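You operate a simulated robot arm through the tools that you are given. There is no shell and no other tool.

You run a simulated robot arm. Do the job below in one go: nothing can be reset, and whatever is moved stays where it is left.

JOB
Move the filler's pot, closed, to the yellow plate and give the blue beaker 3 shots of bran.
Fine: the beaker stays in the filler's holder, the filler slide on bran. Set down upright: teal pot.
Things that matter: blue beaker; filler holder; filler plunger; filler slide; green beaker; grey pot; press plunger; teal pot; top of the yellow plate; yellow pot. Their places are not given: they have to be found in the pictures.

The check looks at the end state, three seconds after you hand in, the way a careful person would. Anything else that was tipped, shoved, dropped, spilled or broken makes it a failure.

ROBOT AND FRAMES
A 7-joint arm with a two-finger parallel gripper, fixed in place. Base frame: the origin is on the floor under the middle of its stand, x ahead of it, y to its left, z up; the work surface is at about z = 850. Readings come in mm, degrees, newtons and seconds.
With the tool pointing down near the work surface it reaches from about 340 to 740 mm from the base axis. Its first joint turns from -143.0 to 143.0 degrees. Payload 3 kg.
The tool frame sits at the grasp point between the pads (the TCP): z along the fingers, y along the line on which they close. The tips reach 30 mm beyond it. Largest opening 94 mm; finger width 28, thickness 10; the body of the gripper, 50 by 96 mm, starts 55 mm behind the TCP.
Orientation is told as [roll, pitch, yaw] about the base's x, y, z axes, in that order, counted from this pose: with the fingers straight down and closing along the base's y, the tool's x points along the base's -x, its y along +y and its z along -z.

CONTROLS
- The arm moves only by the tool jog_arm. Its argument "increments" is a list of rows, each a list of 7 numbers: the shift along the tool's x, y, z in mm, then the turn, a rotation vector about the tool's x, y, z in degrees, then the opening in per cent of the stroke, from 0 (shut) to 100 (fully open). In form: [[tx, ty, tz, ax, ay, az, fingers], ...]. A call has 1 to 20 rows; each row shifts and turns the commanded pose from where the row before left it, along the tool's axes as they then stand. A row lasts 0.2 s, in which the tool goes at most 50 mm and 8.6 degrees; a call with a longer step from one row to the next is refused whole, and so is a gripper value outside its range. A pose out of reach is approached as far as the arm can. The call stops where the force on the tool passes 40 N (or 10 N more than at its start, if that is more) or the arm is blocked; 0.2 s more then pass. The fingers move at their own pace (about 45 mm/s each) and stop on an object; they squeeze with about 40 N. The grip force told is the motor's: it shows also when the fingers shut on nothing. Time passes only in rows, and 0.2 s behind the last, so rows that do not move let the fingers close. It gives the time, the measured TCP pose, the force on the tool (base axes), the opening and the grip force at its end, in the units of the frame above (readings bear some noise), with the torque about the TCP (base axes, N m) and any sound that the robot's microphone picked up.
- Cameras (640 x 400 px; columns grow to the right, rows downward): "scene" is fixed at [49.1, 500.2, 1605.2]; the picture's right is [-0.65, -0.76, 0.00], its down [-0.40, 0.34, -0.85] and it looks along [0.64, -0.56, -0.53] (base axes); focal length 319 px, centre (320, 200). "wrist" rides on the gripper at [76, 14, -102] in the tool frame; the picture's right is [-0.18, 0.98, 0.00], its down [-0.75, -0.14, -0.64] and it looks along [-0.63, -0.12, 0.77] (tool axes); focal length 243 px, centre (320, 200).
- snapshot(camera): a new picture of that camera. The clock stands still meanwhile.
- lift_body(by): moves the trunk up (or, below 0, down) by that many mm; the arm rides with it, the base frame stays. It gives what a move gives, with no picture.
- probe_pixels(camera, pixels): for up to 12 pixels [column, row] of the newest picture of that camera ("zoom" is the newest enlarged one), the place [x, y, z] in the base frame of the surface seen there, good to about 2 mm. The clock stands still meanwhile.
- zoom(camera, box): a new picture of the part [left, top, right, bottom] of that camera's present view, enlarged. The clock stands still meanwhile.
- sign_off(): hands the job in; it is judged then, once.

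Leave the gripper open and the arm clear of the work at the hand-in unless told otherwise.

The tools are called after ">>>" by a JSON object that holds its "op" and its "data". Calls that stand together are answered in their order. jog_arm: Moves the arm, as the interface text tells. Its arguments: {"type":"object","properties":{"increments":{"type":"array","items":{"type":"array","items":{"type":"number"}}}},"required":["increments"]} The other tools are called the same way: lift_body (by) moves the trunk up or down; snapshot (camera) takes a picture; probe_pixels (camera, pixels) gives the place of the surface under pixels of a picture; zoom (camera, box) takes an enlarged picture of a part of a camera's view; sign_off () hands the job in.

At the start:

```text
t: 0.0
position: [606.2, 96.7, 1231.5]
tcp_rot: [0.0, 0.1, 0.0]
contact_force: [-0.3, -0.5, -0.1]
ft_torque: [-0.01, 0.01, 0.0]
gripper_width: 94.0
grasp_force: 0.1
trunk travel left (down, up): [-225.0, 165.0]
```

scene: 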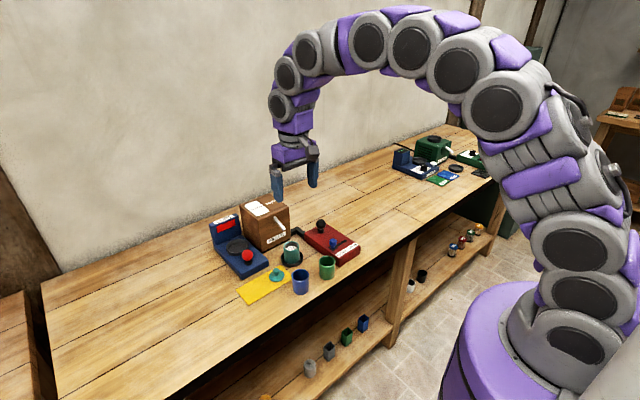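
wrist: 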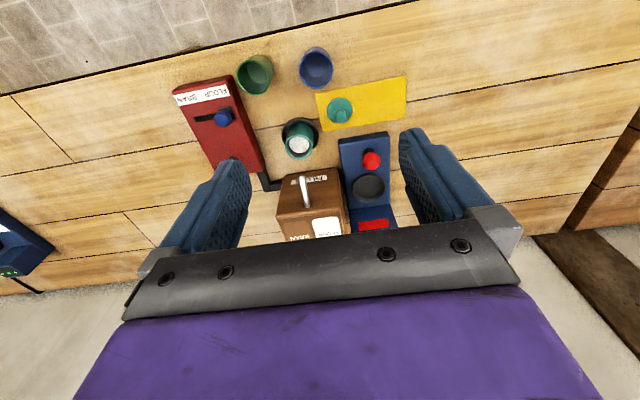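

I see a workbench with a red box (with blue slide knob, "FLOUR BRAN" label), a brown box with a lever, a blue device with a red knob, a yellow plate with a teal lid on it, a teal pot in a holder, and green and blue beakers. I will take enlarged pictures to identify everything.

>>> {"op": "zoom", "data": {"camera": "scene", "box": [200, 180, 380, 310]}}

>>> {"op": "zoom", "data": {"camera": "wrist", "box": [160, 30, 420, 250]}}

>>> {"op": "zoom", "data": {"camera": "scene", "box": [370, 120, 500, 200]}}

```text
3.08 times, centred on (290, 245) of scene
```

zoom: 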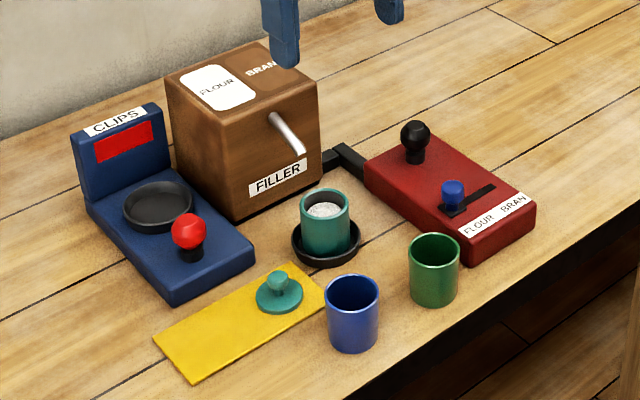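

```text
1.82 times, centred on (290, 140) of wrist
```

zoom: 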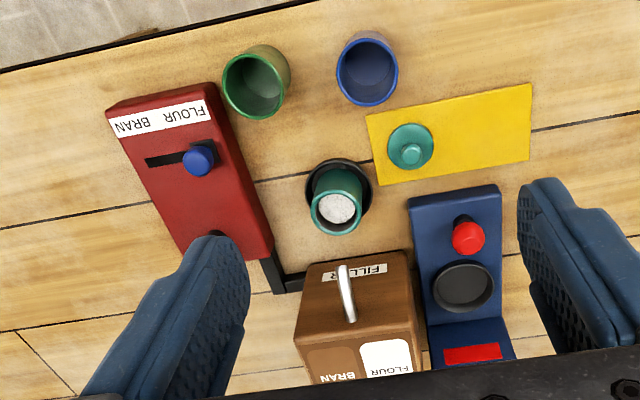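

```text
4.92 times, centred on (435, 160) of scene
```

zoom: 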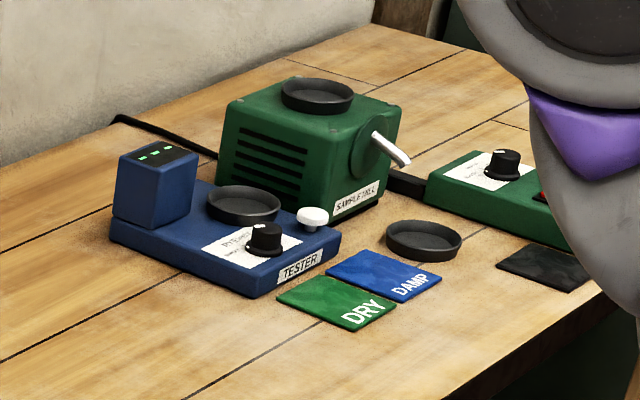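

The teal pot in the filler's holder is full of white stuff, and its teal lid seems to lie on the yellow plate. There is a "CLIPS" press. I will look closer at each device and at the shelf items.

>>> {"op": "zoom", "data": {"camera": "scene", "box": [205, 205, 275, 285]}}

>>> {"op": "zoom", "data": {"camera": "scene", "box": [235, 235, 345, 310]}}

>>> {"op": "zoom", "data": {"camera": "scene", "box": [250, 225, 500, 400]}}

>>> {"op": "zoom", "data": {"camera": "scene", "box": [290, 205, 370, 275]}}

```text
5.00 times, centred on (240, 245) of scene
```

zoom: 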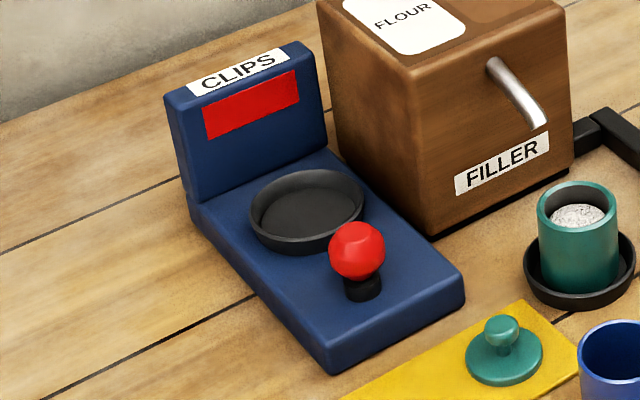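

```text
5.33 times, centred on (290, 272) of scene
```

zoom: 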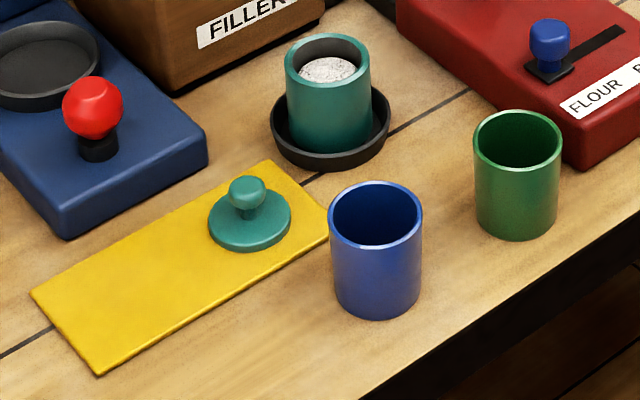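

```text
2.29 times, centred on (375, 312) of scene
```

zoom: 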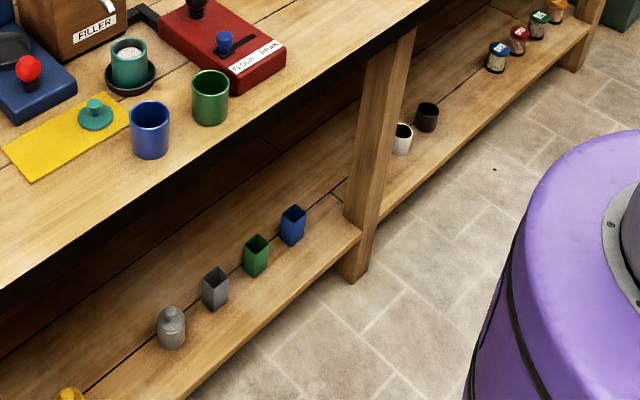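

```text
5.71 times, centred on (330, 240) of scene
```

zoom: 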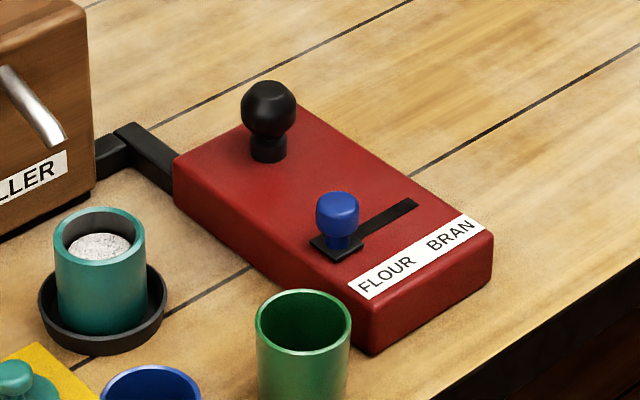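

The grey and yellow pots sit on the lower shelf. Now I will measure places on the bench: probe in the wrist picture (tops of things visible) and then in the scene zoom.

>>> {"op": "zoom", "data": {"camera": "scene", "box": [235, 235, 345, 310]}}

>>> {"op": "probe_pixels", "data": {"camera": "zoom", "pixels": [[247, 188], [248, 220], [270, 165], [40, 295], [100, 370], [325, 235], [328, 70], [290, 70], [370, 72], [328, 40], [328, 100], [380, 120]]}}

>>> {"op": "probe_pixels", "data": {"camera": "zoom", "pixels": [[376, 184], [331, 215], [420, 215], [376, 244], [376, 310], [518, 112], [476, 145], [560, 145], [550, 25], [92, 95], [550, 70], [590, 45]]}}

>>> {"op": "probe_pixels", "data": {"camera": "wrist", "pixels": [[298, 145], [283, 143], [313, 143], [298, 128], [298, 158], [317, 120], [316, 68], [301, 65], [331, 65], [316, 48], [316, 88], [341, 110]]}}

```text
5.33 times, centred on (290, 272) of scene
```

zoom: 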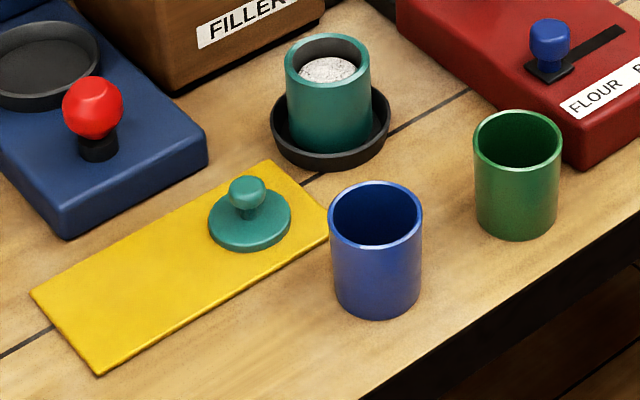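

```text
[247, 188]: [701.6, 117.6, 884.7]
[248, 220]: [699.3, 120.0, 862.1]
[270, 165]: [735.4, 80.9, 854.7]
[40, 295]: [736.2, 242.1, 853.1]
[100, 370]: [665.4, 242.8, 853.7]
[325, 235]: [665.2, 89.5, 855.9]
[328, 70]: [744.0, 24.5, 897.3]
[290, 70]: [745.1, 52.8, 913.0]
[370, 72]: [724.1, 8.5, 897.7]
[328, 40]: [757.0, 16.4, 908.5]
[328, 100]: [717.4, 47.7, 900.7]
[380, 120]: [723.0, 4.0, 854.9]
```

```text
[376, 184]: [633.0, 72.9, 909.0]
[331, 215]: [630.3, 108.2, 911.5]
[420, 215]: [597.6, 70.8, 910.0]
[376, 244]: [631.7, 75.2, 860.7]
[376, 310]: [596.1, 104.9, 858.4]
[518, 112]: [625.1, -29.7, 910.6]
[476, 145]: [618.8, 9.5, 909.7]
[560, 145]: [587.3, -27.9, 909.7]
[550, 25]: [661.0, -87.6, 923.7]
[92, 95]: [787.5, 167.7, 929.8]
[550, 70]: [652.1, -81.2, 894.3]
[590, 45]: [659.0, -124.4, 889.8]
```

```text
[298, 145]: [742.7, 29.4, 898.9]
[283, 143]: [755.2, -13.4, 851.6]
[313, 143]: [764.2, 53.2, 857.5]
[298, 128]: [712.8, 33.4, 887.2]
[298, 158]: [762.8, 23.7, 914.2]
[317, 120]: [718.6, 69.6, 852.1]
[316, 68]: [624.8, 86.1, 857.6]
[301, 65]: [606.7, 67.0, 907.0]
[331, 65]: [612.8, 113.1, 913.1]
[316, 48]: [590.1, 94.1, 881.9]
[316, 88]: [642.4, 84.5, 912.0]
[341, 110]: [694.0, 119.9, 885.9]
```

Now more measurements: the press, filler plunger, spout, slide, and grey pot for comparison.

>>> {"op": "zoom", "data": {"camera": "scene", "box": [295, 335, 375, 385]}}

>>> {"op": "zoom", "data": {"camera": "scene", "box": [205, 205, 275, 285]}}

>>> {"op": "probe_pixels", "data": {"camera": "zoom", "pixels": [[310, 215], [250, 215], [365, 195], [310, 170], [310, 245], [357, 235], [360, 285], [465, 295], [330, 372], [540, 125], [495, 65], [250, 110]]}}

>>> {"op": "zoom", "data": {"camera": "scene", "box": [290, 205, 370, 275]}}

>>> {"op": "probe_pixels", "data": {"camera": "zoom", "pixels": [[268, 90], [268, 150], [338, 200], [338, 240], [412, 205], [330, 255], [350, 255], [180, 180], [320, 105], [490, 240], [370, 320], [250, 180]]}}

```text
8.00 times, centred on (335, 360) of scene
```

zoom: 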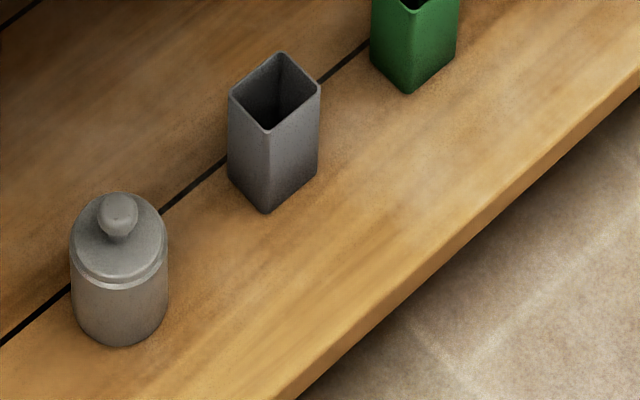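

```text
5.00 times, centred on (240, 245) of scene
```

zoom: 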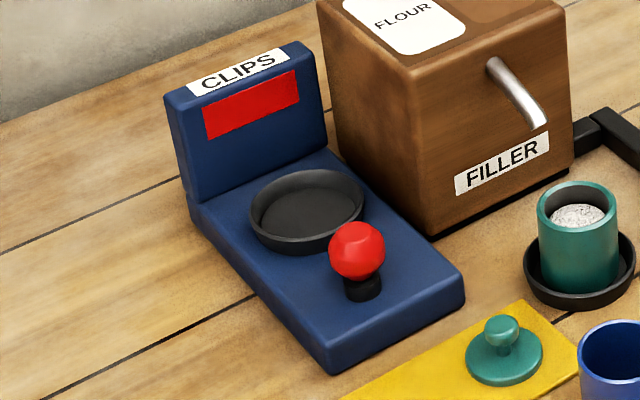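

```text
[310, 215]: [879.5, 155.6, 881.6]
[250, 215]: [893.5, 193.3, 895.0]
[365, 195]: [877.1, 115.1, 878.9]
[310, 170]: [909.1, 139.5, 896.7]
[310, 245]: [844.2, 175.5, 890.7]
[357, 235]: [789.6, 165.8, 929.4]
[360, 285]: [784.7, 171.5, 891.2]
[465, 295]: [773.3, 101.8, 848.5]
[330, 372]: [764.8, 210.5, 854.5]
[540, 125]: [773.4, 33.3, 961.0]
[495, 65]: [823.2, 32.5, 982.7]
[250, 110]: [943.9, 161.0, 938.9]
```

```text
5.71 times, centred on (330, 240) of scene
```

zoom: 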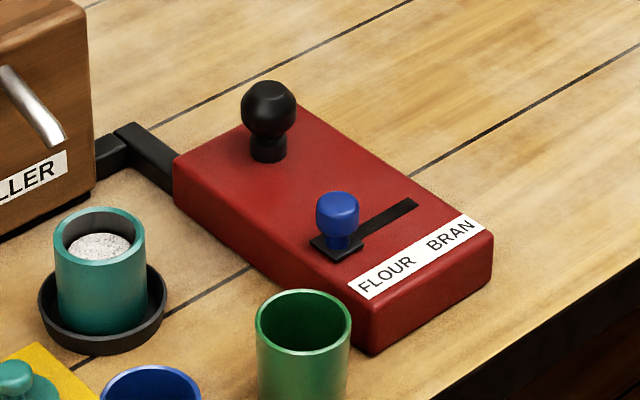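

```text
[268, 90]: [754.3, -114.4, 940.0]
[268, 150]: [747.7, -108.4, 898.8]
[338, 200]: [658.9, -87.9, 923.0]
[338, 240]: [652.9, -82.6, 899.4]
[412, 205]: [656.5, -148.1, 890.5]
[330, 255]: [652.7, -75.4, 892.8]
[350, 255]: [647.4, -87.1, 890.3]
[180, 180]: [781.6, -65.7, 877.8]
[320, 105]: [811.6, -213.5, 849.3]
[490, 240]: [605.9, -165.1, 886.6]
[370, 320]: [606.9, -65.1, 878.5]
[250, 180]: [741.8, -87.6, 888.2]
```

The teal lid is at about (698,118) with knob top at z≈886, the pot is at about (740,30) with rim at z≈912, and the blue beaker at about (615,90). The grey pot on the shelf shows what a closed pot looks like. I'll lower the gripper to look at the lid and pot more closely.

>>> {"op": "jog_arm", "data": {"increments": [[-10.8, 2.6, 38, 0, 0, 0, 100], [-10.8, 2.6, 38, 0, 0, 0, 100], [-10.8, 2.6, 38, 0, 0, 0, 100], [-10.8, 2.6, 38, 0, 0, 0, 100], [-10.8, 2.6, 38, 0, 0, 0, 100]]}}

>>> {"op": "snapshot", "data": {"camera": "wrist"}}

```text
t: 1.2
position: [658.2, 109.6, 1039.8]
tcp_rot: [-0.1, 0.1, 0.2]
contact_force: [1.3, 0.1, -0.2]
ft_torque: [0.04, -0.01, -0.01]
gripper_width: 94.2
grasp_force: 0.1
trunk travel left (down, up): [-225.0, 165.0]
```

```text
taken
```

wrist: 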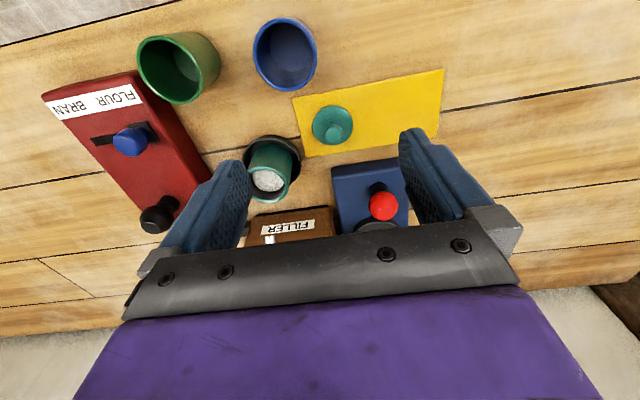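

I see the lid at about (333,125), the pot at (268,175), the blue beaker at (285,55). I'll probe a set of pixels on the lid, pot and beaker rims for exact centres.

>>> {"op": "zoom", "data": {"camera": "wrist", "box": [230, 10, 390, 210]}}

>>> {"op": "zoom", "data": {"camera": "wrist", "box": [230, 90, 390, 190]}}

```text
2.00 times, centred on (310, 110) of wrist
```

zoom: 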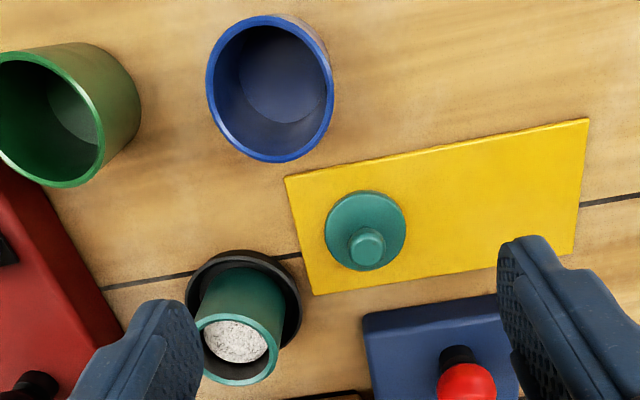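

```text
4.00 times, centred on (310, 140) of wrist
```

zoom: 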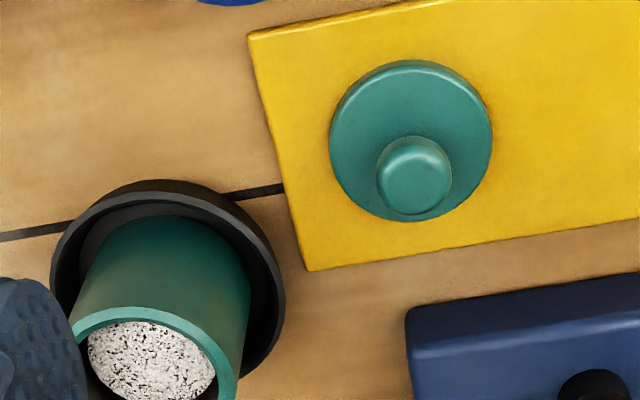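

Probing the lid's edge and knob, the pot rim, and the holder's rim in this zoom.

>>> {"op": "probe_pixels", "data": {"camera": "zoom", "pixels": [[334, 140], [487, 140], [410, 66], [415, 175], [381, 170], [447, 170], [412, 142], [412, 208], [155, 313], [160, 340], [233, 380], [80, 330]]}}

>>> {"op": "probe_pixels", "data": {"camera": "zoom", "pixels": [[155, 188], [60, 260], [276, 290], [165, 225], [100, 260], [243, 290], [255, 40], [312, 266], [630, 215], [150, 365], [240, 250], [110, 120]]}}

```text
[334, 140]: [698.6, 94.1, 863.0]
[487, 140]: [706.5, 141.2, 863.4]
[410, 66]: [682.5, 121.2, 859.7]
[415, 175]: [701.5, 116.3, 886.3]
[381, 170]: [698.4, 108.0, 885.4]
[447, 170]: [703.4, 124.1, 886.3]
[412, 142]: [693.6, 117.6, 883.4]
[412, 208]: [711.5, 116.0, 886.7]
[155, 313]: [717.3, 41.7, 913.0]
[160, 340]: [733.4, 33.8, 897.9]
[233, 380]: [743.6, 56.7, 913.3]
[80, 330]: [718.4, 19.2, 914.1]
```

```text
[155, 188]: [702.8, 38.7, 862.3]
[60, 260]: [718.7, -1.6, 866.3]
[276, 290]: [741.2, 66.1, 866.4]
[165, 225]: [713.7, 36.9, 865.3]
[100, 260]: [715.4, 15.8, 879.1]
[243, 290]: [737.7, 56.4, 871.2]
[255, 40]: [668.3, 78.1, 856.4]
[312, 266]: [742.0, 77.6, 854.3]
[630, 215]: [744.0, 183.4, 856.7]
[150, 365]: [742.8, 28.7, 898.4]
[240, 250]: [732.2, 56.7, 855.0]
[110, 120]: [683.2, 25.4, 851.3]
```

Lid: disc centre ≈ (703,117), top of disc z≈863, knob Ø≈18 with top at z≈886. Pot: centre ≈ (740,31), Ø≈48, rim z≈913. I'll tilt the tool 15° outward (helps reach at the holder), narrow the opening to 45 %, and go above the knob.

>>> {"op": "jog_arm", "data": {"increments": [[0, 0, 0, 0, -7.5, 0, 45], [0, 0, 0, 0, -7.5, 0, 45], [-0.2, 2.4, 28.6, 0, 0, 0, 45], [-0.2, 2.4, 28.6, 0, 0, 0, 45], [-0.2, 2.4, 28.6, 0, 0, 0, 45]]}}

>>> {"op": "snapshot", "data": {"camera": "wrist"}}

>>> {"op": "snapshot", "data": {"camera": "scene"}}

```text
t: 2.4
position: [682.3, 117.9, 958.8]
tcp_rot: [-0.2, -15.0, 0.1]
contact_force: [-0.4, -0.5, -0.9]
ft_torque: [0.0, 0.02, 0.03]
gripper_width: 42.5
grasp_force: 0.1
trunk travel left (down, up): [-225.0, 165.0]
```

```text
taken
```

wrist: 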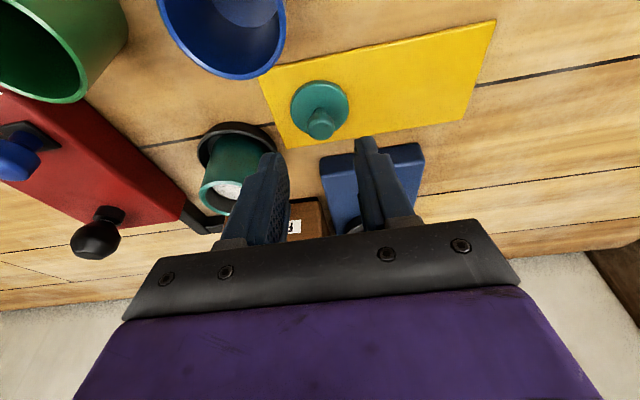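

```text
taken
```

scene: 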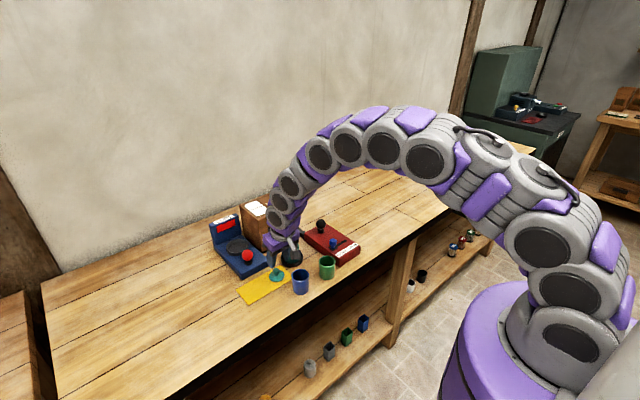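

The gripper is above the lid. I'll zoom on the knob at (322,118) and measure it again before descending.

>>> {"op": "zoom", "data": {"camera": "wrist", "box": [260, 70, 380, 150]}}

>>> {"op": "probe_pixels", "data": {"camera": "zoom", "pixels": [[325, 295], [265, 295], [385, 295], [325, 260], [325, 330], [325, 350], [170, 180], [460, 180], [320, 62], [325, 200]]}}

```text
5.00 times, centred on (320, 110) of wrist
```

zoom: 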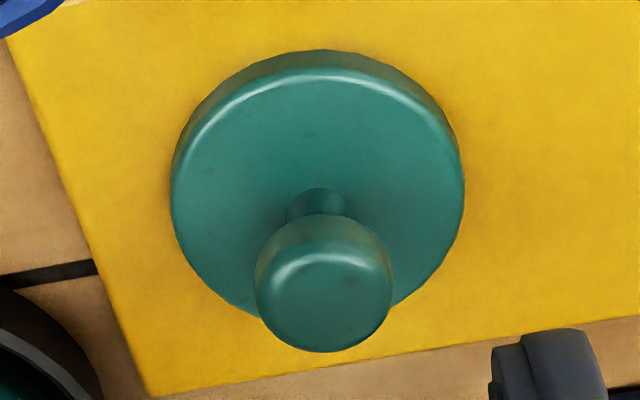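

```text
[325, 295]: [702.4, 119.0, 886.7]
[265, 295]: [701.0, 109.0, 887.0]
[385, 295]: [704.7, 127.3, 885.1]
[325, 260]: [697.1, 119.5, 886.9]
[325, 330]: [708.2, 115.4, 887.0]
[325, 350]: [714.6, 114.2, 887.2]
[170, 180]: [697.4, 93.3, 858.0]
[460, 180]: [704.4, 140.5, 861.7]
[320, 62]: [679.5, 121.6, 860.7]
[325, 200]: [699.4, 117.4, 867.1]
```

Knob centre is (703,118), head from about z 873 to 887. I descend along the tool axis about 61 mm so the tips end just above the disc (z≈867), and then close.

>>> {"op": "jog_arm", "data": {"increments": [[0.6, 0, 20, 0, 0, 0, 45], [0.3, 0, 20, 0, 0, 0, 45], [0.3, 0, 11, 0, 0, 0, 45], [0, 0, 10, 0, 0, 0, 45]]}}

>>> {"op": "zoom", "data": {"camera": "scene", "box": [235, 220, 345, 310]}}

>>> {"op": "snapshot", "data": {"camera": "wrist"}}

```text
t: 3.4
position: [695.4, 117.0, 900.3]
tcp_rot: [0.1, -15.1, 0.0]
contact_force: [-0.4, 1.0, 0.2]
ft_torque: [0.01, 0.0, 0.02]
gripper_width: 42.1
grasp_force: 0.1
trunk travel left (down, up): [-225.0, 165.0]
```

```text
4.44 times, centred on (290, 265) of scene
```

zoom: 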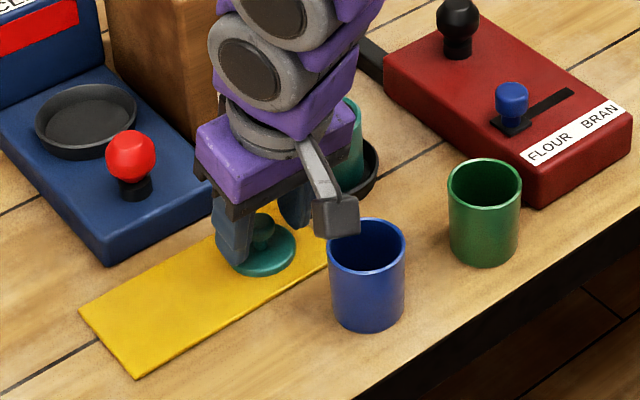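

```text
taken
```

wrist: 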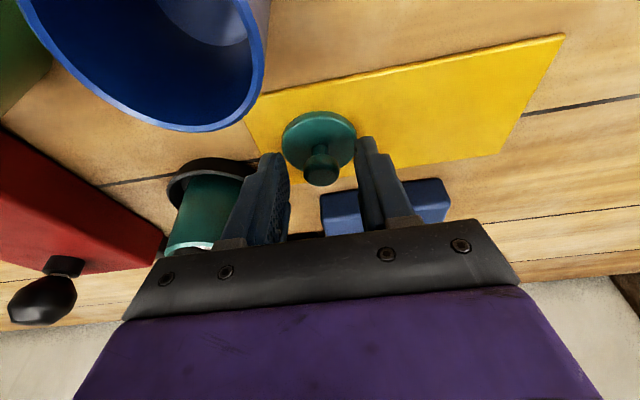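

The knob is between the fingers. The wrist camera arm is well above the blue beaker. I close the fingers on the knob.

>>> {"op": "jog_arm", "data": {"increments": [[0, 0, 0, 0, 0, 0, 0], [0, 0, 0, 0, 0, 0, 0], [0, 0, 0, 0, 0, 0, 0], [0, 0, 0, 0, 0, 0, 0]]}}

>>> {"op": "snapshot", "data": {"camera": "wrist"}}

```text
t: 4.4
position: [696.3, 117.0, 899.7]
tcp_rot: [0.1, -15.1, 0.1]
contact_force: [0.3, 0.0, 1.1]
ft_torque: [-0.04, 0.0, 0.02]
gripper_width: 19.7
grasp_force: 39.8
trunk travel left (down, up): [-225.0, 165.0]
```

```text
taken
```

wrist: 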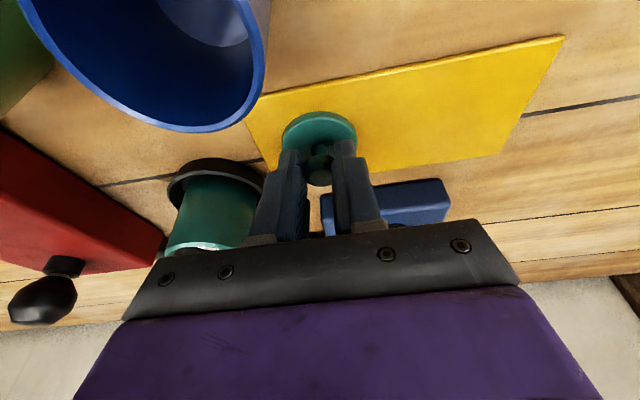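

Held (19.7 mm wide, 40 N). I lift straight up 90 mm and look.

>>> {"op": "jog_arm", "data": {"increments": [[-2.6, 0, -9.7, 0, 0, 0, 0], [-7.8, 0, -29, 0, 0, 0, 0], [-7.8, 0, -29, 0, 0, 0, 0], [-5.2, 0, -19.3, 0, 0, 0, 0]]}}

>>> {"op": "snapshot", "data": {"camera": "wrist"}}

>>> {"op": "zoom", "data": {"camera": "scene", "box": [235, 200, 345, 310]}}

```text
t: 5.4
position: [694.2, 117.5, 989.1]
tcp_rot: [-0.1, -15.0, 0.0]
contact_force: [-1.1, 0.8, 0.1]
ft_torque: [-0.03, 0.0, -0.02]
gripper_width: 0.0
grasp_force: 33.0
trunk travel left (down, up): [-225.0, 165.0]
```

```text
taken
```

wrist: 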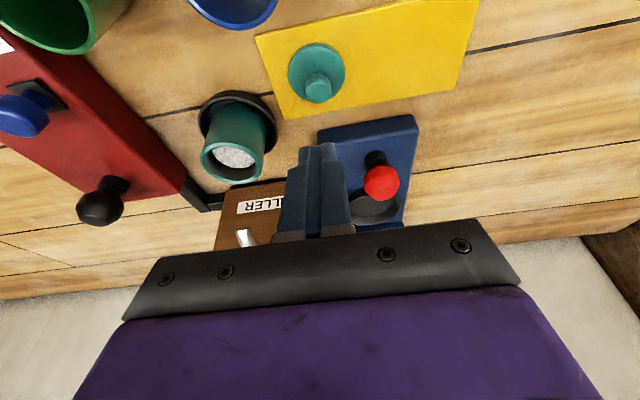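

```text
3.64 times, centred on (290, 255) of scene
```

zoom: 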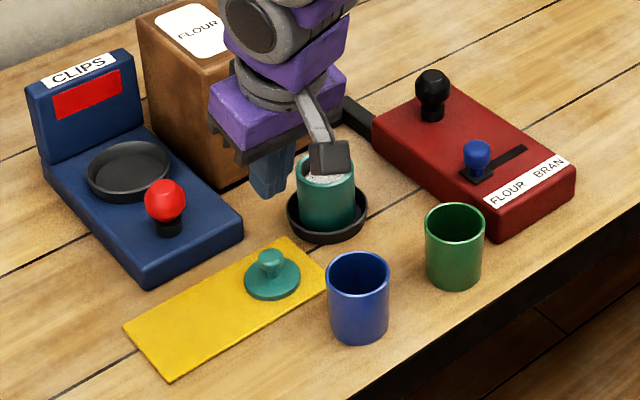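

The fingers slipped off the knob (opening now 0); the lid still lies on the plate unmoved. The grip was probably too high on the rounded head. First I'll re-measure the lid and pot from here, then try again lower and with less tilt.

>>> {"op": "zoom", "data": {"camera": "wrist", "box": [190, 30, 360, 200]}}

>>> {"op": "probe_pixels", "data": {"camera": "wrist", "pixels": [[318, 87], [309, 86], [328, 86], [318, 80], [318, 95], [290, 70], [343, 70], [204, 153], [263, 155], [235, 137], [233, 175], [234, 181]]}}

```text
2.35 times, centred on (275, 115) of wrist
```

zoom: 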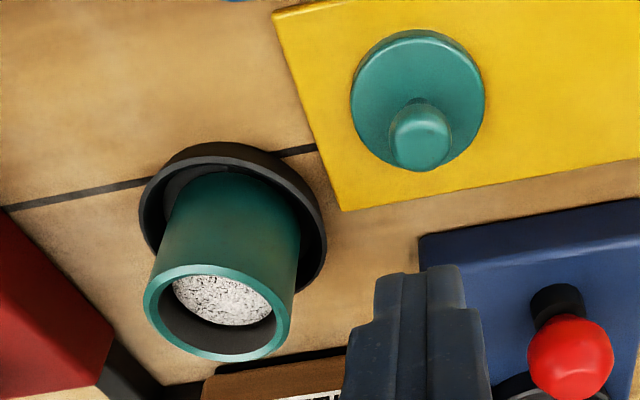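

```text
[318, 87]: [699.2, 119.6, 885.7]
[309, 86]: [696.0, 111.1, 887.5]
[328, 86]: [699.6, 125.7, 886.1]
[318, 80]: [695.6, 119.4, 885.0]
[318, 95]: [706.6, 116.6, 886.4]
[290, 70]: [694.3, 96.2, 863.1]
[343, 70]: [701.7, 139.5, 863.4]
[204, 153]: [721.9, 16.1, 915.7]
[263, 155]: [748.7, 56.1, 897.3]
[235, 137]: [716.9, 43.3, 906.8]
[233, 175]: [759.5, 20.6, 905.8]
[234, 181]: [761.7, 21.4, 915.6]
```

Before regripping, I test whether the arm reaches the spot above the pot (741,31) with the tool straight down (z≈1010, fingers shut, clear of the spout).

>>> {"op": "jog_arm", "data": {"increments": [[0, 0, 0, 0, 7.5, 0, 0], [0, 0, 0, 0, 7.5, 0, 0], [-11.7, -21.6, -7, 0, 0, 0, 0], [-11.7, -21.6, -7, 0, 0, 0, 0], [-11.7, -21.6, -7, 0, 0, 0, 0], [-11.7, -21.6, -5, 0, 0, 0, 0]]}}

>>> {"op": "snapshot", "data": {"camera": "wrist"}}

>>> {"op": "zoom", "data": {"camera": "scene", "box": [235, 200, 345, 310]}}

```text
t: 6.8
position: [744.0, 29.9, 1017.3]
tcp_rot: [0.1, -0.1, 0.1]
contact_force: [0.1, -0.8, 0.0]
ft_torque: [-0.03, 0.03, 0.02]
gripper_width: 0.0
grasp_force: 32.3
trunk travel left (down, up): [-225.0, 165.0]
```

```text
taken
```

wrist: 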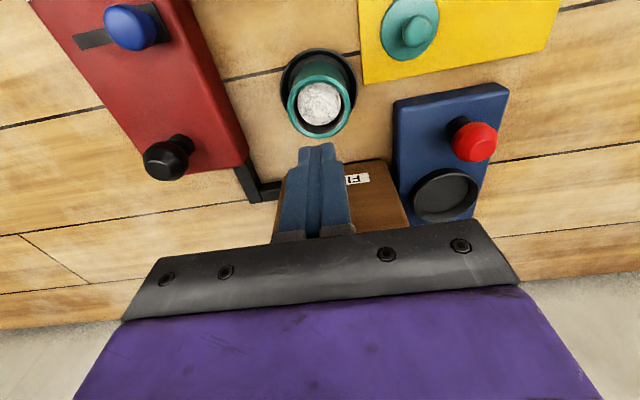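

```text
3.64 times, centred on (290, 255) of scene
```

zoom: 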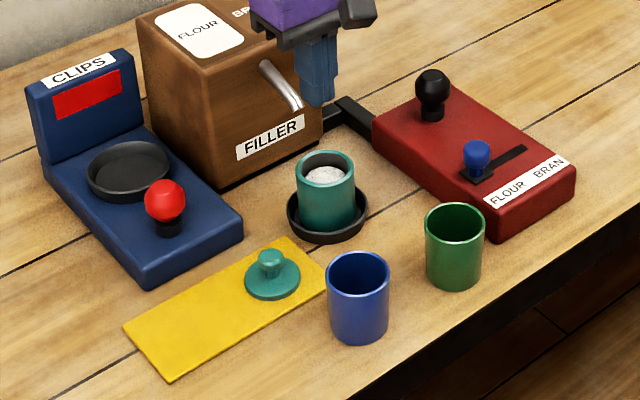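

Untilted reach works here (744, 30). From this view I measure pot rim, holder, and spout more exactly.

>>> {"op": "zoom", "data": {"camera": "wrist", "box": [265, 35, 375, 145]}}

>>> {"op": "probe_pixels", "data": {"camera": "zoom", "pixels": [[170, 265], [390, 250], [290, 155], [285, 380], [200, 340], [370, 320], [235, 175], [345, 170], [140, 200], [420, 195], [290, 85], [290, 280]]}}

>>> {"op": "probe_pixels", "data": {"camera": "wrist", "pixels": [[288, 100], [351, 97], [318, 74], [319, 134], [319, 128], [296, 85], [341, 83], [283, 80], [357, 78], [318, 50], [393, 98], [497, 88]]}}

```text
3.64 times, centred on (320, 90) of wrist
```

zoom: 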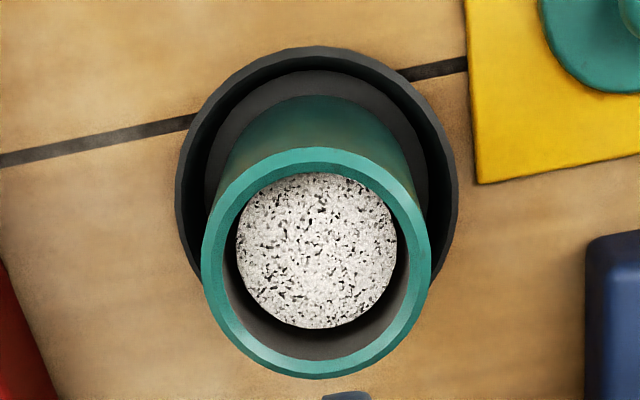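

```text
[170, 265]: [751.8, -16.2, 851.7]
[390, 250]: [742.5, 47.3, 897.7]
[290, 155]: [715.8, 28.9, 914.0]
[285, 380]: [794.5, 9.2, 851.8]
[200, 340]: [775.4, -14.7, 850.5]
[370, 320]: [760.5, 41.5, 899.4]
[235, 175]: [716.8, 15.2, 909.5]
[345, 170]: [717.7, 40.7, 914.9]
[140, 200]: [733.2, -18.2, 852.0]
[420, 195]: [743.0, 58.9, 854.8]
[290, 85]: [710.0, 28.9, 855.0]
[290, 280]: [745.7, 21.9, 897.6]
```

```text
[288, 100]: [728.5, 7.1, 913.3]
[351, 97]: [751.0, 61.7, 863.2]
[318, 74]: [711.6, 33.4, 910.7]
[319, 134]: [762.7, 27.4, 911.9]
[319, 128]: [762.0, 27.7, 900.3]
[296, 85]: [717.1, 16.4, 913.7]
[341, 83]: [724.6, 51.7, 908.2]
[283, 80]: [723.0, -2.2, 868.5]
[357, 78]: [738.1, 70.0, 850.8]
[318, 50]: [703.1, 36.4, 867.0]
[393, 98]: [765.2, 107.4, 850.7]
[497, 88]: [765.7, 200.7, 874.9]
```

Pot centre ≈ (739.5,30.5), rim z≈913.5, contents well below the rim. Now back over the lid knob at (702.5,118), tool straight down, opening 45 %.

>>> {"op": "jog_arm", "data": {"increments": [[13.8, 29.3, 0, 0, 0, 0, 45], [13.8, 29.3, 0, 0, 0, 0, 45], [13.8, 29.3, 0, 0, 0, 0, 45], [0, 0, 40, 0, 0, 0, 45], [0, 0, 40, 0, 0, 0, 45]]}}

>>> {"op": "zoom", "data": {"camera": "wrist", "box": [240, 80, 400, 200]}}

```text
t: 8.0
position: [702.1, 117.5, 937.1]
tcp_rot: [0.0, -0.2, -0.1]
contact_force: [-0.1, -1.1, -0.6]
ft_torque: [-0.02, 0.01, -0.02]
gripper_width: 42.3
grasp_force: 0.1
trunk travel left (down, up): [-225.0, 165.0]
```

```text
3.33 times, centred on (320, 140) of wrist
```

zoom: 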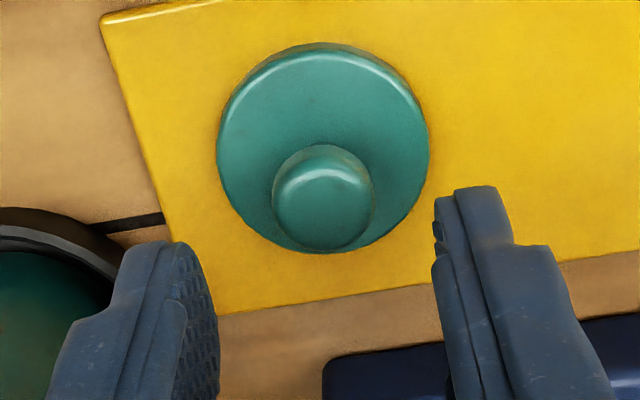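

The knob is centred between fingers. I descend 42 mm so the tips end about z≈865 (disc top ≈862–863), then close.

>>> {"op": "jog_arm", "data": {"increments": [[0, 0, 20, 0, 0, 0, 45], [0, 0, 14, 0, 0, 0, 45], [0, 0, 8, 0, 0, 0, 45], [0, 0, 0, 0, 0, 0, 45]]}}

>>> {"op": "zoom", "data": {"camera": "scene", "box": [250, 240, 310, 300]}}

```text
t: 9.0
position: [701.2, 117.9, 894.6]
tcp_rot: [-0.1, 0.1, 0.1]
contact_force: [-0.7, -0.9, -0.1]
ft_torque: [-0.02, 0.01, 0.01]
gripper_width: 42.3
grasp_force: 0.0
trunk travel left (down, up): [-225.0, 165.0]
```

```text
6.67 times, centred on (280, 270) of scene
```

zoom: 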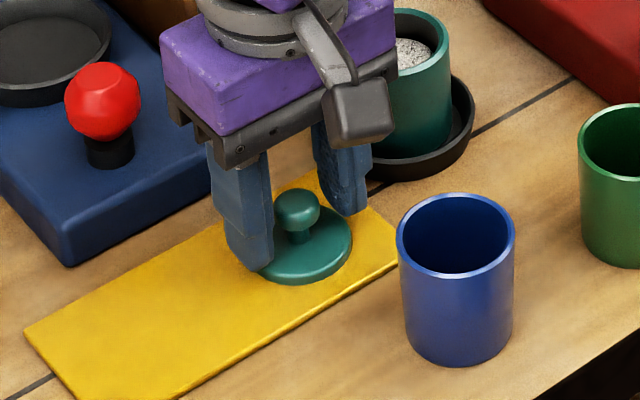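

The tips are low beside the knob. I close.

>>> {"op": "jog_arm", "data": {"increments": [[0, 0, 0, 0, 0, 0, 0], [0, 0, 0, 0, 0, 0, 0], [0, 0, 0, 0, 0, 0, 0], [0, 0, 0, 0, 0, 0, 0], [0, 0, -5, 0, 0, 0, 0], [0, 0, 0, 0, 0, 0, 0]]}}

>>> {"op": "zoom", "data": {"camera": "scene", "box": [250, 240, 310, 300]}}

```text
t: 10.4
position: [701.9, 119.1, 899.3]
tcp_rot: [0.0, 0.0, 0.0]
contact_force: [0.3, 0.2, -1.1]
ft_torque: [0.03, 0.0, 0.03]
gripper_width: 20.0
grasp_force: 40.0
trunk travel left (down, up): [-225.0, 165.0]
```

```text
6.67 times, centred on (280, 270) of scene
```

zoom: 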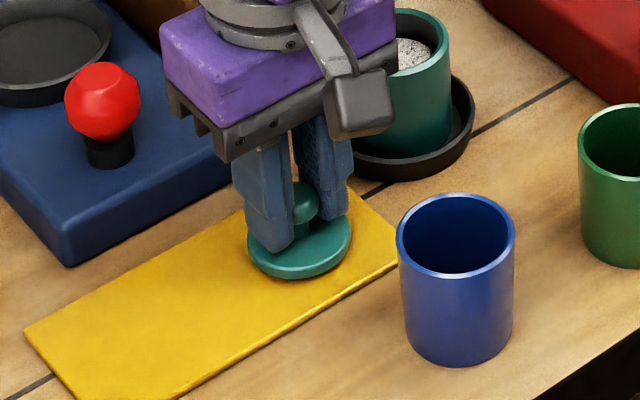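

Still gripped at 20.0 mm after 5 mm up. I lift on, slowly at first.

>>> {"op": "jog_arm", "data": {"increments": [[0, 0, -8, 0, 0, 0, 0], [0, 0, -10, 0, 0, 0, 0], [0, 0, -12, 0, 0, 0, 0], [0, 0, -15, 0, 0, 0, 0], [0, 0, -15, 0, 0, 0, 0], [0, 0, 0, 0, 0, 0, 0]]}}

>>> {"op": "zoom", "data": {"camera": "scene", "box": [240, 210, 320, 300]}}

>>> {"op": "snapshot", "data": {"camera": "wrist"}}

```text
t: 11.8
position: [700.8, 118.6, 958.4]
tcp_rot: [0.0, 0.1, -0.1]
contact_force: [-0.5, -0.8, 0.5]
ft_torque: [0.02, -0.03, -0.02]
gripper_width: 20.1
grasp_force: 40.0
trunk travel left (down, up): [-225.0, 165.0]
```

```text
4.44 times, centred on (280, 255) of scene
```

zoom: 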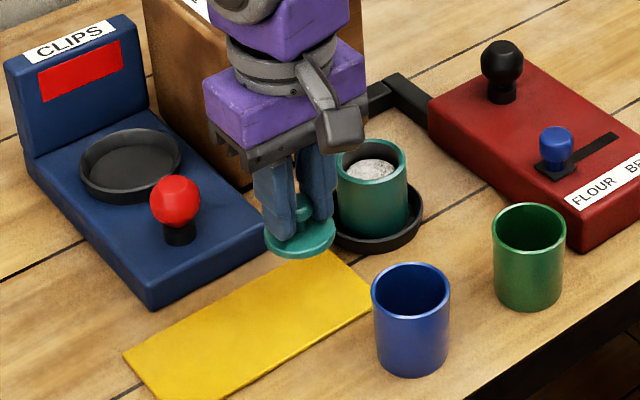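

```text
taken
```

wrist: 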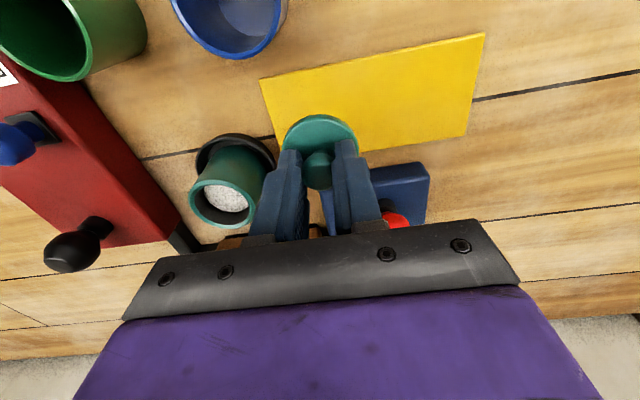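

Lid is held level. I rise 17 mm and carry it over the pot at (739.5,30.5), lid bottom then at z≈934, about 20 mm above the rim and below/in front of the spout.

>>> {"op": "jog_arm", "data": {"increments": [[0, 0, -17, 0, 0, 0, 0], [-9.3, -21.9, 0, 0, 0, 0, 0], [-9.3, -21.9, 0, 0, 0, 0, 0], [-9.3, -21.9, 0, 0, 0, 0, 0], [-9.3, -21.9, 0, 0, 0, 0, 0], [0, 0, 0, 0, 0, 0, 0]]}}

>>> {"op": "zoom", "data": {"camera": "scene", "box": [260, 210, 330, 280]}}

>>> {"op": "zoom", "data": {"camera": "wrist", "box": [240, 80, 400, 200]}}

```text
t: 13.2
position: [736.8, 28.5, 976.7]
tcp_rot: [-0.1, 0.0, 0.0]
contact_force: [-0.5, -0.2, -0.1]
ft_torque: [0.02, 0.01, 0.02]
gripper_width: 19.8
grasp_force: 40.0
trunk travel left (down, up): [-225.0, 165.0]
```

```text
5.71 times, centred on (295, 245) of scene
```

zoom: 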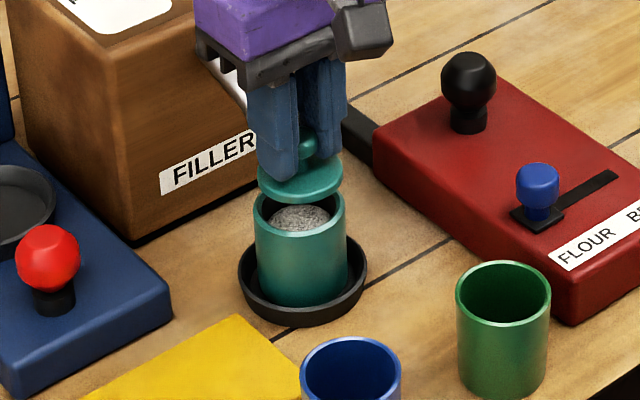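

```text
3.33 times, centred on (320, 140) of wrist
```

zoom: 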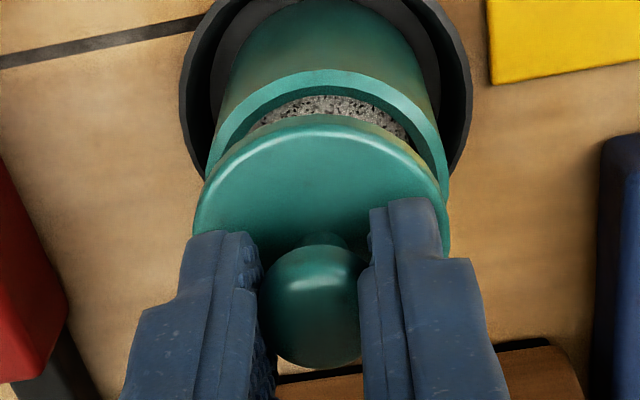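

I check alignment: probe lid edge and pot rim in the wrist zoom, and also the scene view.

>>> {"op": "probe_pixels", "data": {"camera": "zoom", "pixels": [[197, 215], [446, 215], [320, 122], [250, 150], [390, 148], [212, 150], [443, 165], [325, 78], [260, 95], [390, 93], [229, 125], [420, 120]]}}

>>> {"op": "snapshot", "data": {"camera": "wrist"}}

>>> {"op": "probe_pixels", "data": {"camera": "wrist", "pixels": [[321, 104], [300, 107], [343, 107], [321, 117], [299, 123], [343, 123], [283, 140], [358, 140], [320, 60], [275, 75], [363, 75], [320, 90]]}}

```text
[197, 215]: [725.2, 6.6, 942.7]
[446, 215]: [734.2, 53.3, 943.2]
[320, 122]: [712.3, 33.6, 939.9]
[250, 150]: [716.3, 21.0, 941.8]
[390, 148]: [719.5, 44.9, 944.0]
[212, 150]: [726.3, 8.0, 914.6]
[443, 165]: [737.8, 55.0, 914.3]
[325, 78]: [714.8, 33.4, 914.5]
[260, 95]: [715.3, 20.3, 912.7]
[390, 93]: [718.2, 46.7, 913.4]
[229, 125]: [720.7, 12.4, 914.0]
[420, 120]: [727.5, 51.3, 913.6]
```

```text
taken
```

wrist: 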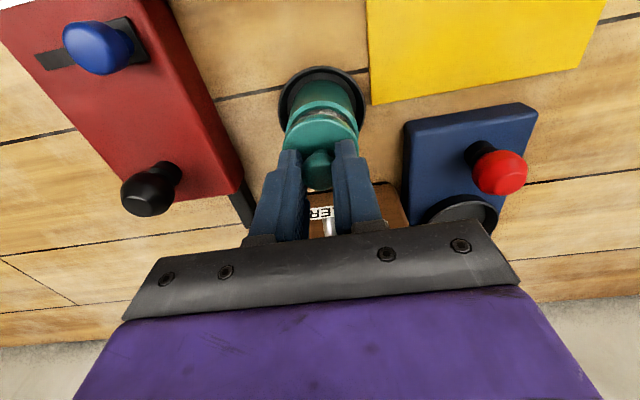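

```text
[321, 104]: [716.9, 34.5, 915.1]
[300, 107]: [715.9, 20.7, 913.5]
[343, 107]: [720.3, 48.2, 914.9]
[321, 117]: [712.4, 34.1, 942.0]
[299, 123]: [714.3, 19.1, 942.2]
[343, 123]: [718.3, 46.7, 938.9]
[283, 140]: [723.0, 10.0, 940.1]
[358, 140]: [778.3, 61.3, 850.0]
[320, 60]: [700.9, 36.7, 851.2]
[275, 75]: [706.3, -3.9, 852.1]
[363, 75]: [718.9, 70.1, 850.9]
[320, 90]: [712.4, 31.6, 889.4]
```

Circle fits: pot centre ≈ (738,30), lid centre ≈ (736.3,29.3), and the scene view agrees. I shift the lid +1.5 in x and +0.8 in y, and lower 18 mm, then look.

>>> {"op": "jog_arm", "data": {"increments": [[-1.5, 0.8, 0, 0, 0, 0, 0], [0, 0, 9, 0, 0, 0, 0], [0, 0, 7, 0, 0, 0, 0], [0, 0, 0, 0, 0, 0, 0]]}}

>>> {"op": "zoom", "data": {"camera": "scene", "box": [270, 225, 320, 275]}}

>>> {"op": "zoom", "data": {"camera": "wrist", "box": [270, 80, 370, 180]}}

```text
t: 14.2
position: [739.5, 31.3, 961.9]
tcp_rot: [-0.1, 0.0, 0.0]
contact_force: [-0.7, -0.4, 0.4]
ft_torque: [0.03, -0.03, 0.0]
gripper_width: 19.9
grasp_force: 39.9
trunk travel left (down, up): [-225.0, 165.0]
```

```text
8.00 times, centred on (295, 250) of scene
```

zoom: 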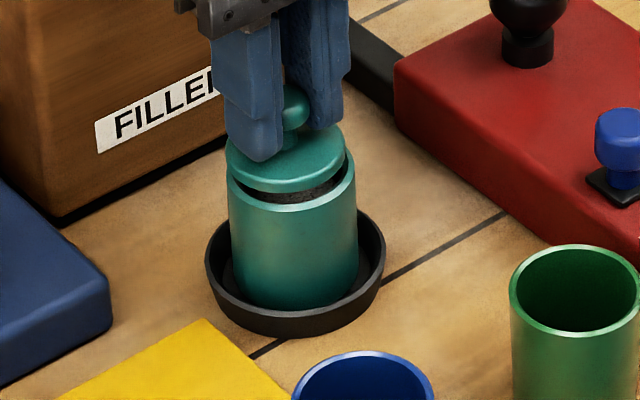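

```text
4.00 times, centred on (320, 130) of wrist
```

zoom: 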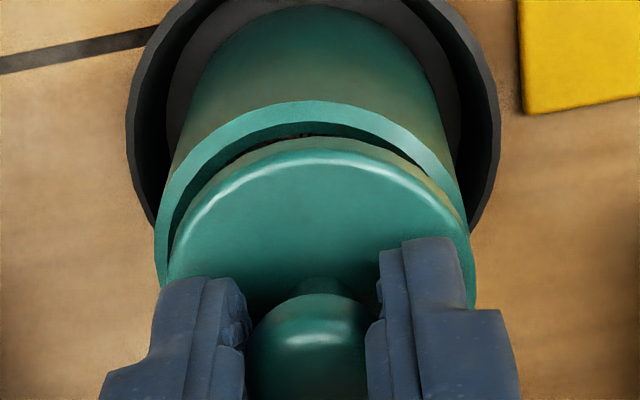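

The lid now seems about 2 mm too far toward (+x,+y) per the scene view. I'll probe again before seating it.

>>> {"op": "probe_pixels", "data": {"camera": "zoom", "pixels": [[300, 108], [230, 128], [370, 120], [195, 160], [420, 150], [165, 220], [310, 148], [240, 165], [380, 165], [200, 205], [430, 195], [460, 245]]}}

>>> {"op": "zoom", "data": {"camera": "scene", "box": [270, 225, 320, 275]}}

>>> {"op": "probe_pixels", "data": {"camera": "zoom", "pixels": [[270, 208], [235, 195], [300, 207], [335, 195], [352, 170], [270, 185], [232, 160], [240, 172], [300, 182], [330, 170], [342, 150], [285, 160]]}}

```text
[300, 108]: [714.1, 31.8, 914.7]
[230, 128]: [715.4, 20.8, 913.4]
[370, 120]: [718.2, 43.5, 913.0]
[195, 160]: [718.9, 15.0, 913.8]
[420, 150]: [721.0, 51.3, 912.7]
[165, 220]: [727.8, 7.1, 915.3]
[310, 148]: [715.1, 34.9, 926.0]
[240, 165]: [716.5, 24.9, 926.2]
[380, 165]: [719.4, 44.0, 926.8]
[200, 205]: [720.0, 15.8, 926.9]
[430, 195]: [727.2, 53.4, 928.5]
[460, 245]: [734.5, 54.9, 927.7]
```

```text
8.00 times, centred on (295, 250) of scene
```

zoom: 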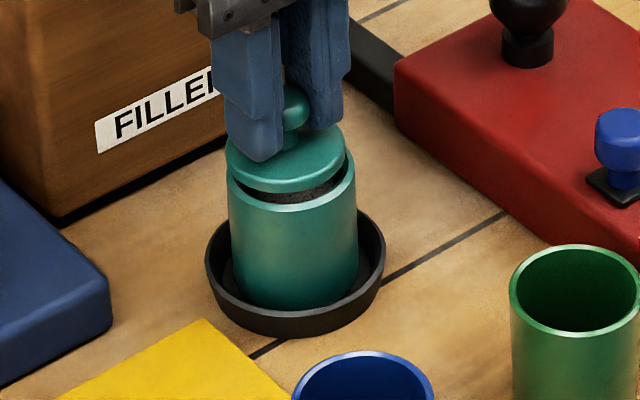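

```text
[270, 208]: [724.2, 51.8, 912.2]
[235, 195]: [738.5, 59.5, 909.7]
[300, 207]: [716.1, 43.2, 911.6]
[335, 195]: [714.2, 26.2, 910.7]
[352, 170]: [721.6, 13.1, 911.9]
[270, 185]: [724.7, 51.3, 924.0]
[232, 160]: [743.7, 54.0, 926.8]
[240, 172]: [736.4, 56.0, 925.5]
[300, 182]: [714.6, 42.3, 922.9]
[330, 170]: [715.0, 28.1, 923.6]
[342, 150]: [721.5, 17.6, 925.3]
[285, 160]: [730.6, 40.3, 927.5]
```

Silhouettes and rays say the lid is about (+1.0,+1.7) off the pot's centre. I correct by that and lower in small steps toward contact.

>>> {"op": "jog_arm", "data": {"increments": [[1.0, -1.7, 0, 0, 0, 0, 0], [0, 0, 0, 0, 0, 0, 0], [0, 0, 3, 0, 0, 0, 0], [0, 0, 1, 0, 0, 0, 0], [0, 0, 0, 0, 0, 0, 0]]}}

>>> {"op": "zoom", "data": {"camera": "scene", "box": [270, 225, 320, 275]}}

>>> {"op": "zoom", "data": {"camera": "wrist", "box": [270, 80, 370, 180]}}

```text
t: 15.4
position: [739.4, 29.9, 957.4]
tcp_rot: [-0.1, 0.0, -0.1]
contact_force: [-0.1, -0.1, -0.4]
ft_torque: [0.0, 0.0, -0.01]
gripper_width: 19.8
grasp_force: 39.8
trunk travel left (down, up): [-225.0, 165.0]
```

```text
8.00 times, centred on (295, 250) of scene
```

zoom: 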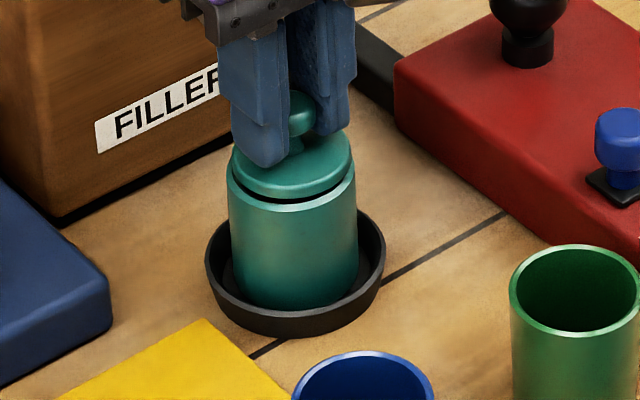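

```text
4.00 times, centred on (320, 130) of wrist
```

zoom: 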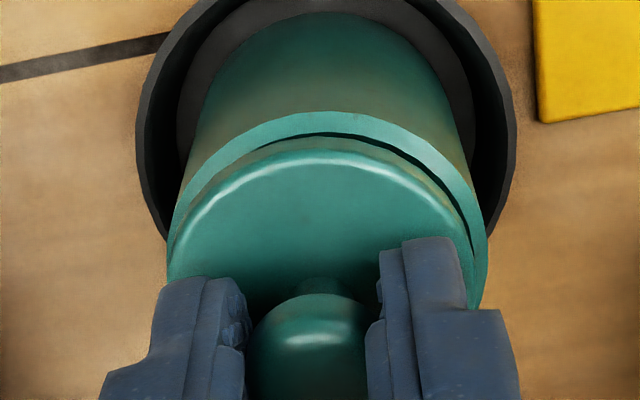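

Now lid and pot are concentric within about 0.5–0.8 mm. I nudge y +0.5 and lower the last ~3 mm in small steps, watching the force.

>>> {"op": "jog_arm", "data": {"increments": [[0, 0.5, 1, 0, 0, 0, 0], [0, 0, 1, 0, 0, 0, 0], [0, 0, 0.7, 0, 0, 0, 0], [0, 0, 0, 0, 0, 0, 0]]}}

>>> {"op": "zoom", "data": {"camera": "scene", "box": [270, 225, 320, 275]}}

```text
t: 16.4
position: [739.4, 31.2, 953.7]
tcp_rot: [0.0, -0.1, 0.0]
contact_force: [0.2, 0.1, 1.0]
ft_torque: [0.0, -0.01, 0.01]
gripper_width: 19.9
grasp_force: 40.2
trunk travel left (down, up): [-225.0, 165.0]
```

```text
8.00 times, centred on (295, 250) of scene
```

zoom: 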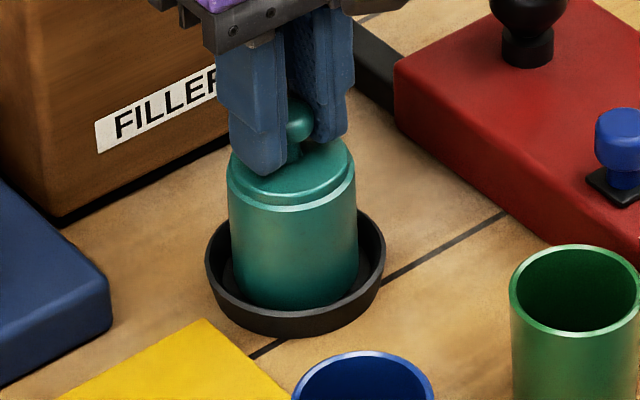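

The gap is nearly gone. I continue in 0.5 mm steps to feel contact.

>>> {"op": "jog_arm", "data": {"increments": [[0, 0, 0.5, 0, 0, 0, 0], [0, 0, 0.5, 0, 0, 0, 0], [0, 0, 0, 0, 0, 0, 0]]}}

```text
t: 17.2
position: [739.5, 30.0, 953.7]
tcp_rot: [0.0, 0.0, -0.1]
contact_force: [0.3, 0.0, -0.8]
ft_torque: [0.01, -0.04, 0.05]
gripper_width: 19.8
grasp_force: 39.9
trunk travel left (down, up): [-225.0, 165.0]
```

>>> {"op": "jog_arm", "data": {"increments": [[0, 0, 0.7, 0, 0, 0, 0], [0, 0, 0.7, 0, 0, 0, 0], [0, 0, 0, 0, 0, 0, 0]]}}

>>> {"op": "zoom", "data": {"camera": "scene", "box": [270, 225, 320, 275]}}

```text
t: 18.0
position: [737.7, 30.6, 952.8]
tcp_rot: [0.0, -0.2, 0.1]
contact_force: [1.3, 2.4, 19.1]
ft_torque: [0.08, 0.1, 0.02]
gripper_width: 20.5
grasp_force: 39.7
trunk travel left (down, up): [-225.0, 165.0]
heard: snap
```

```text
8.00 times, centred on (295, 250) of scene
```

zoom: 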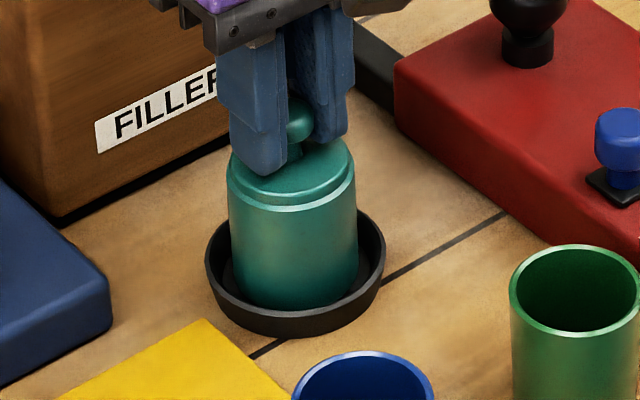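

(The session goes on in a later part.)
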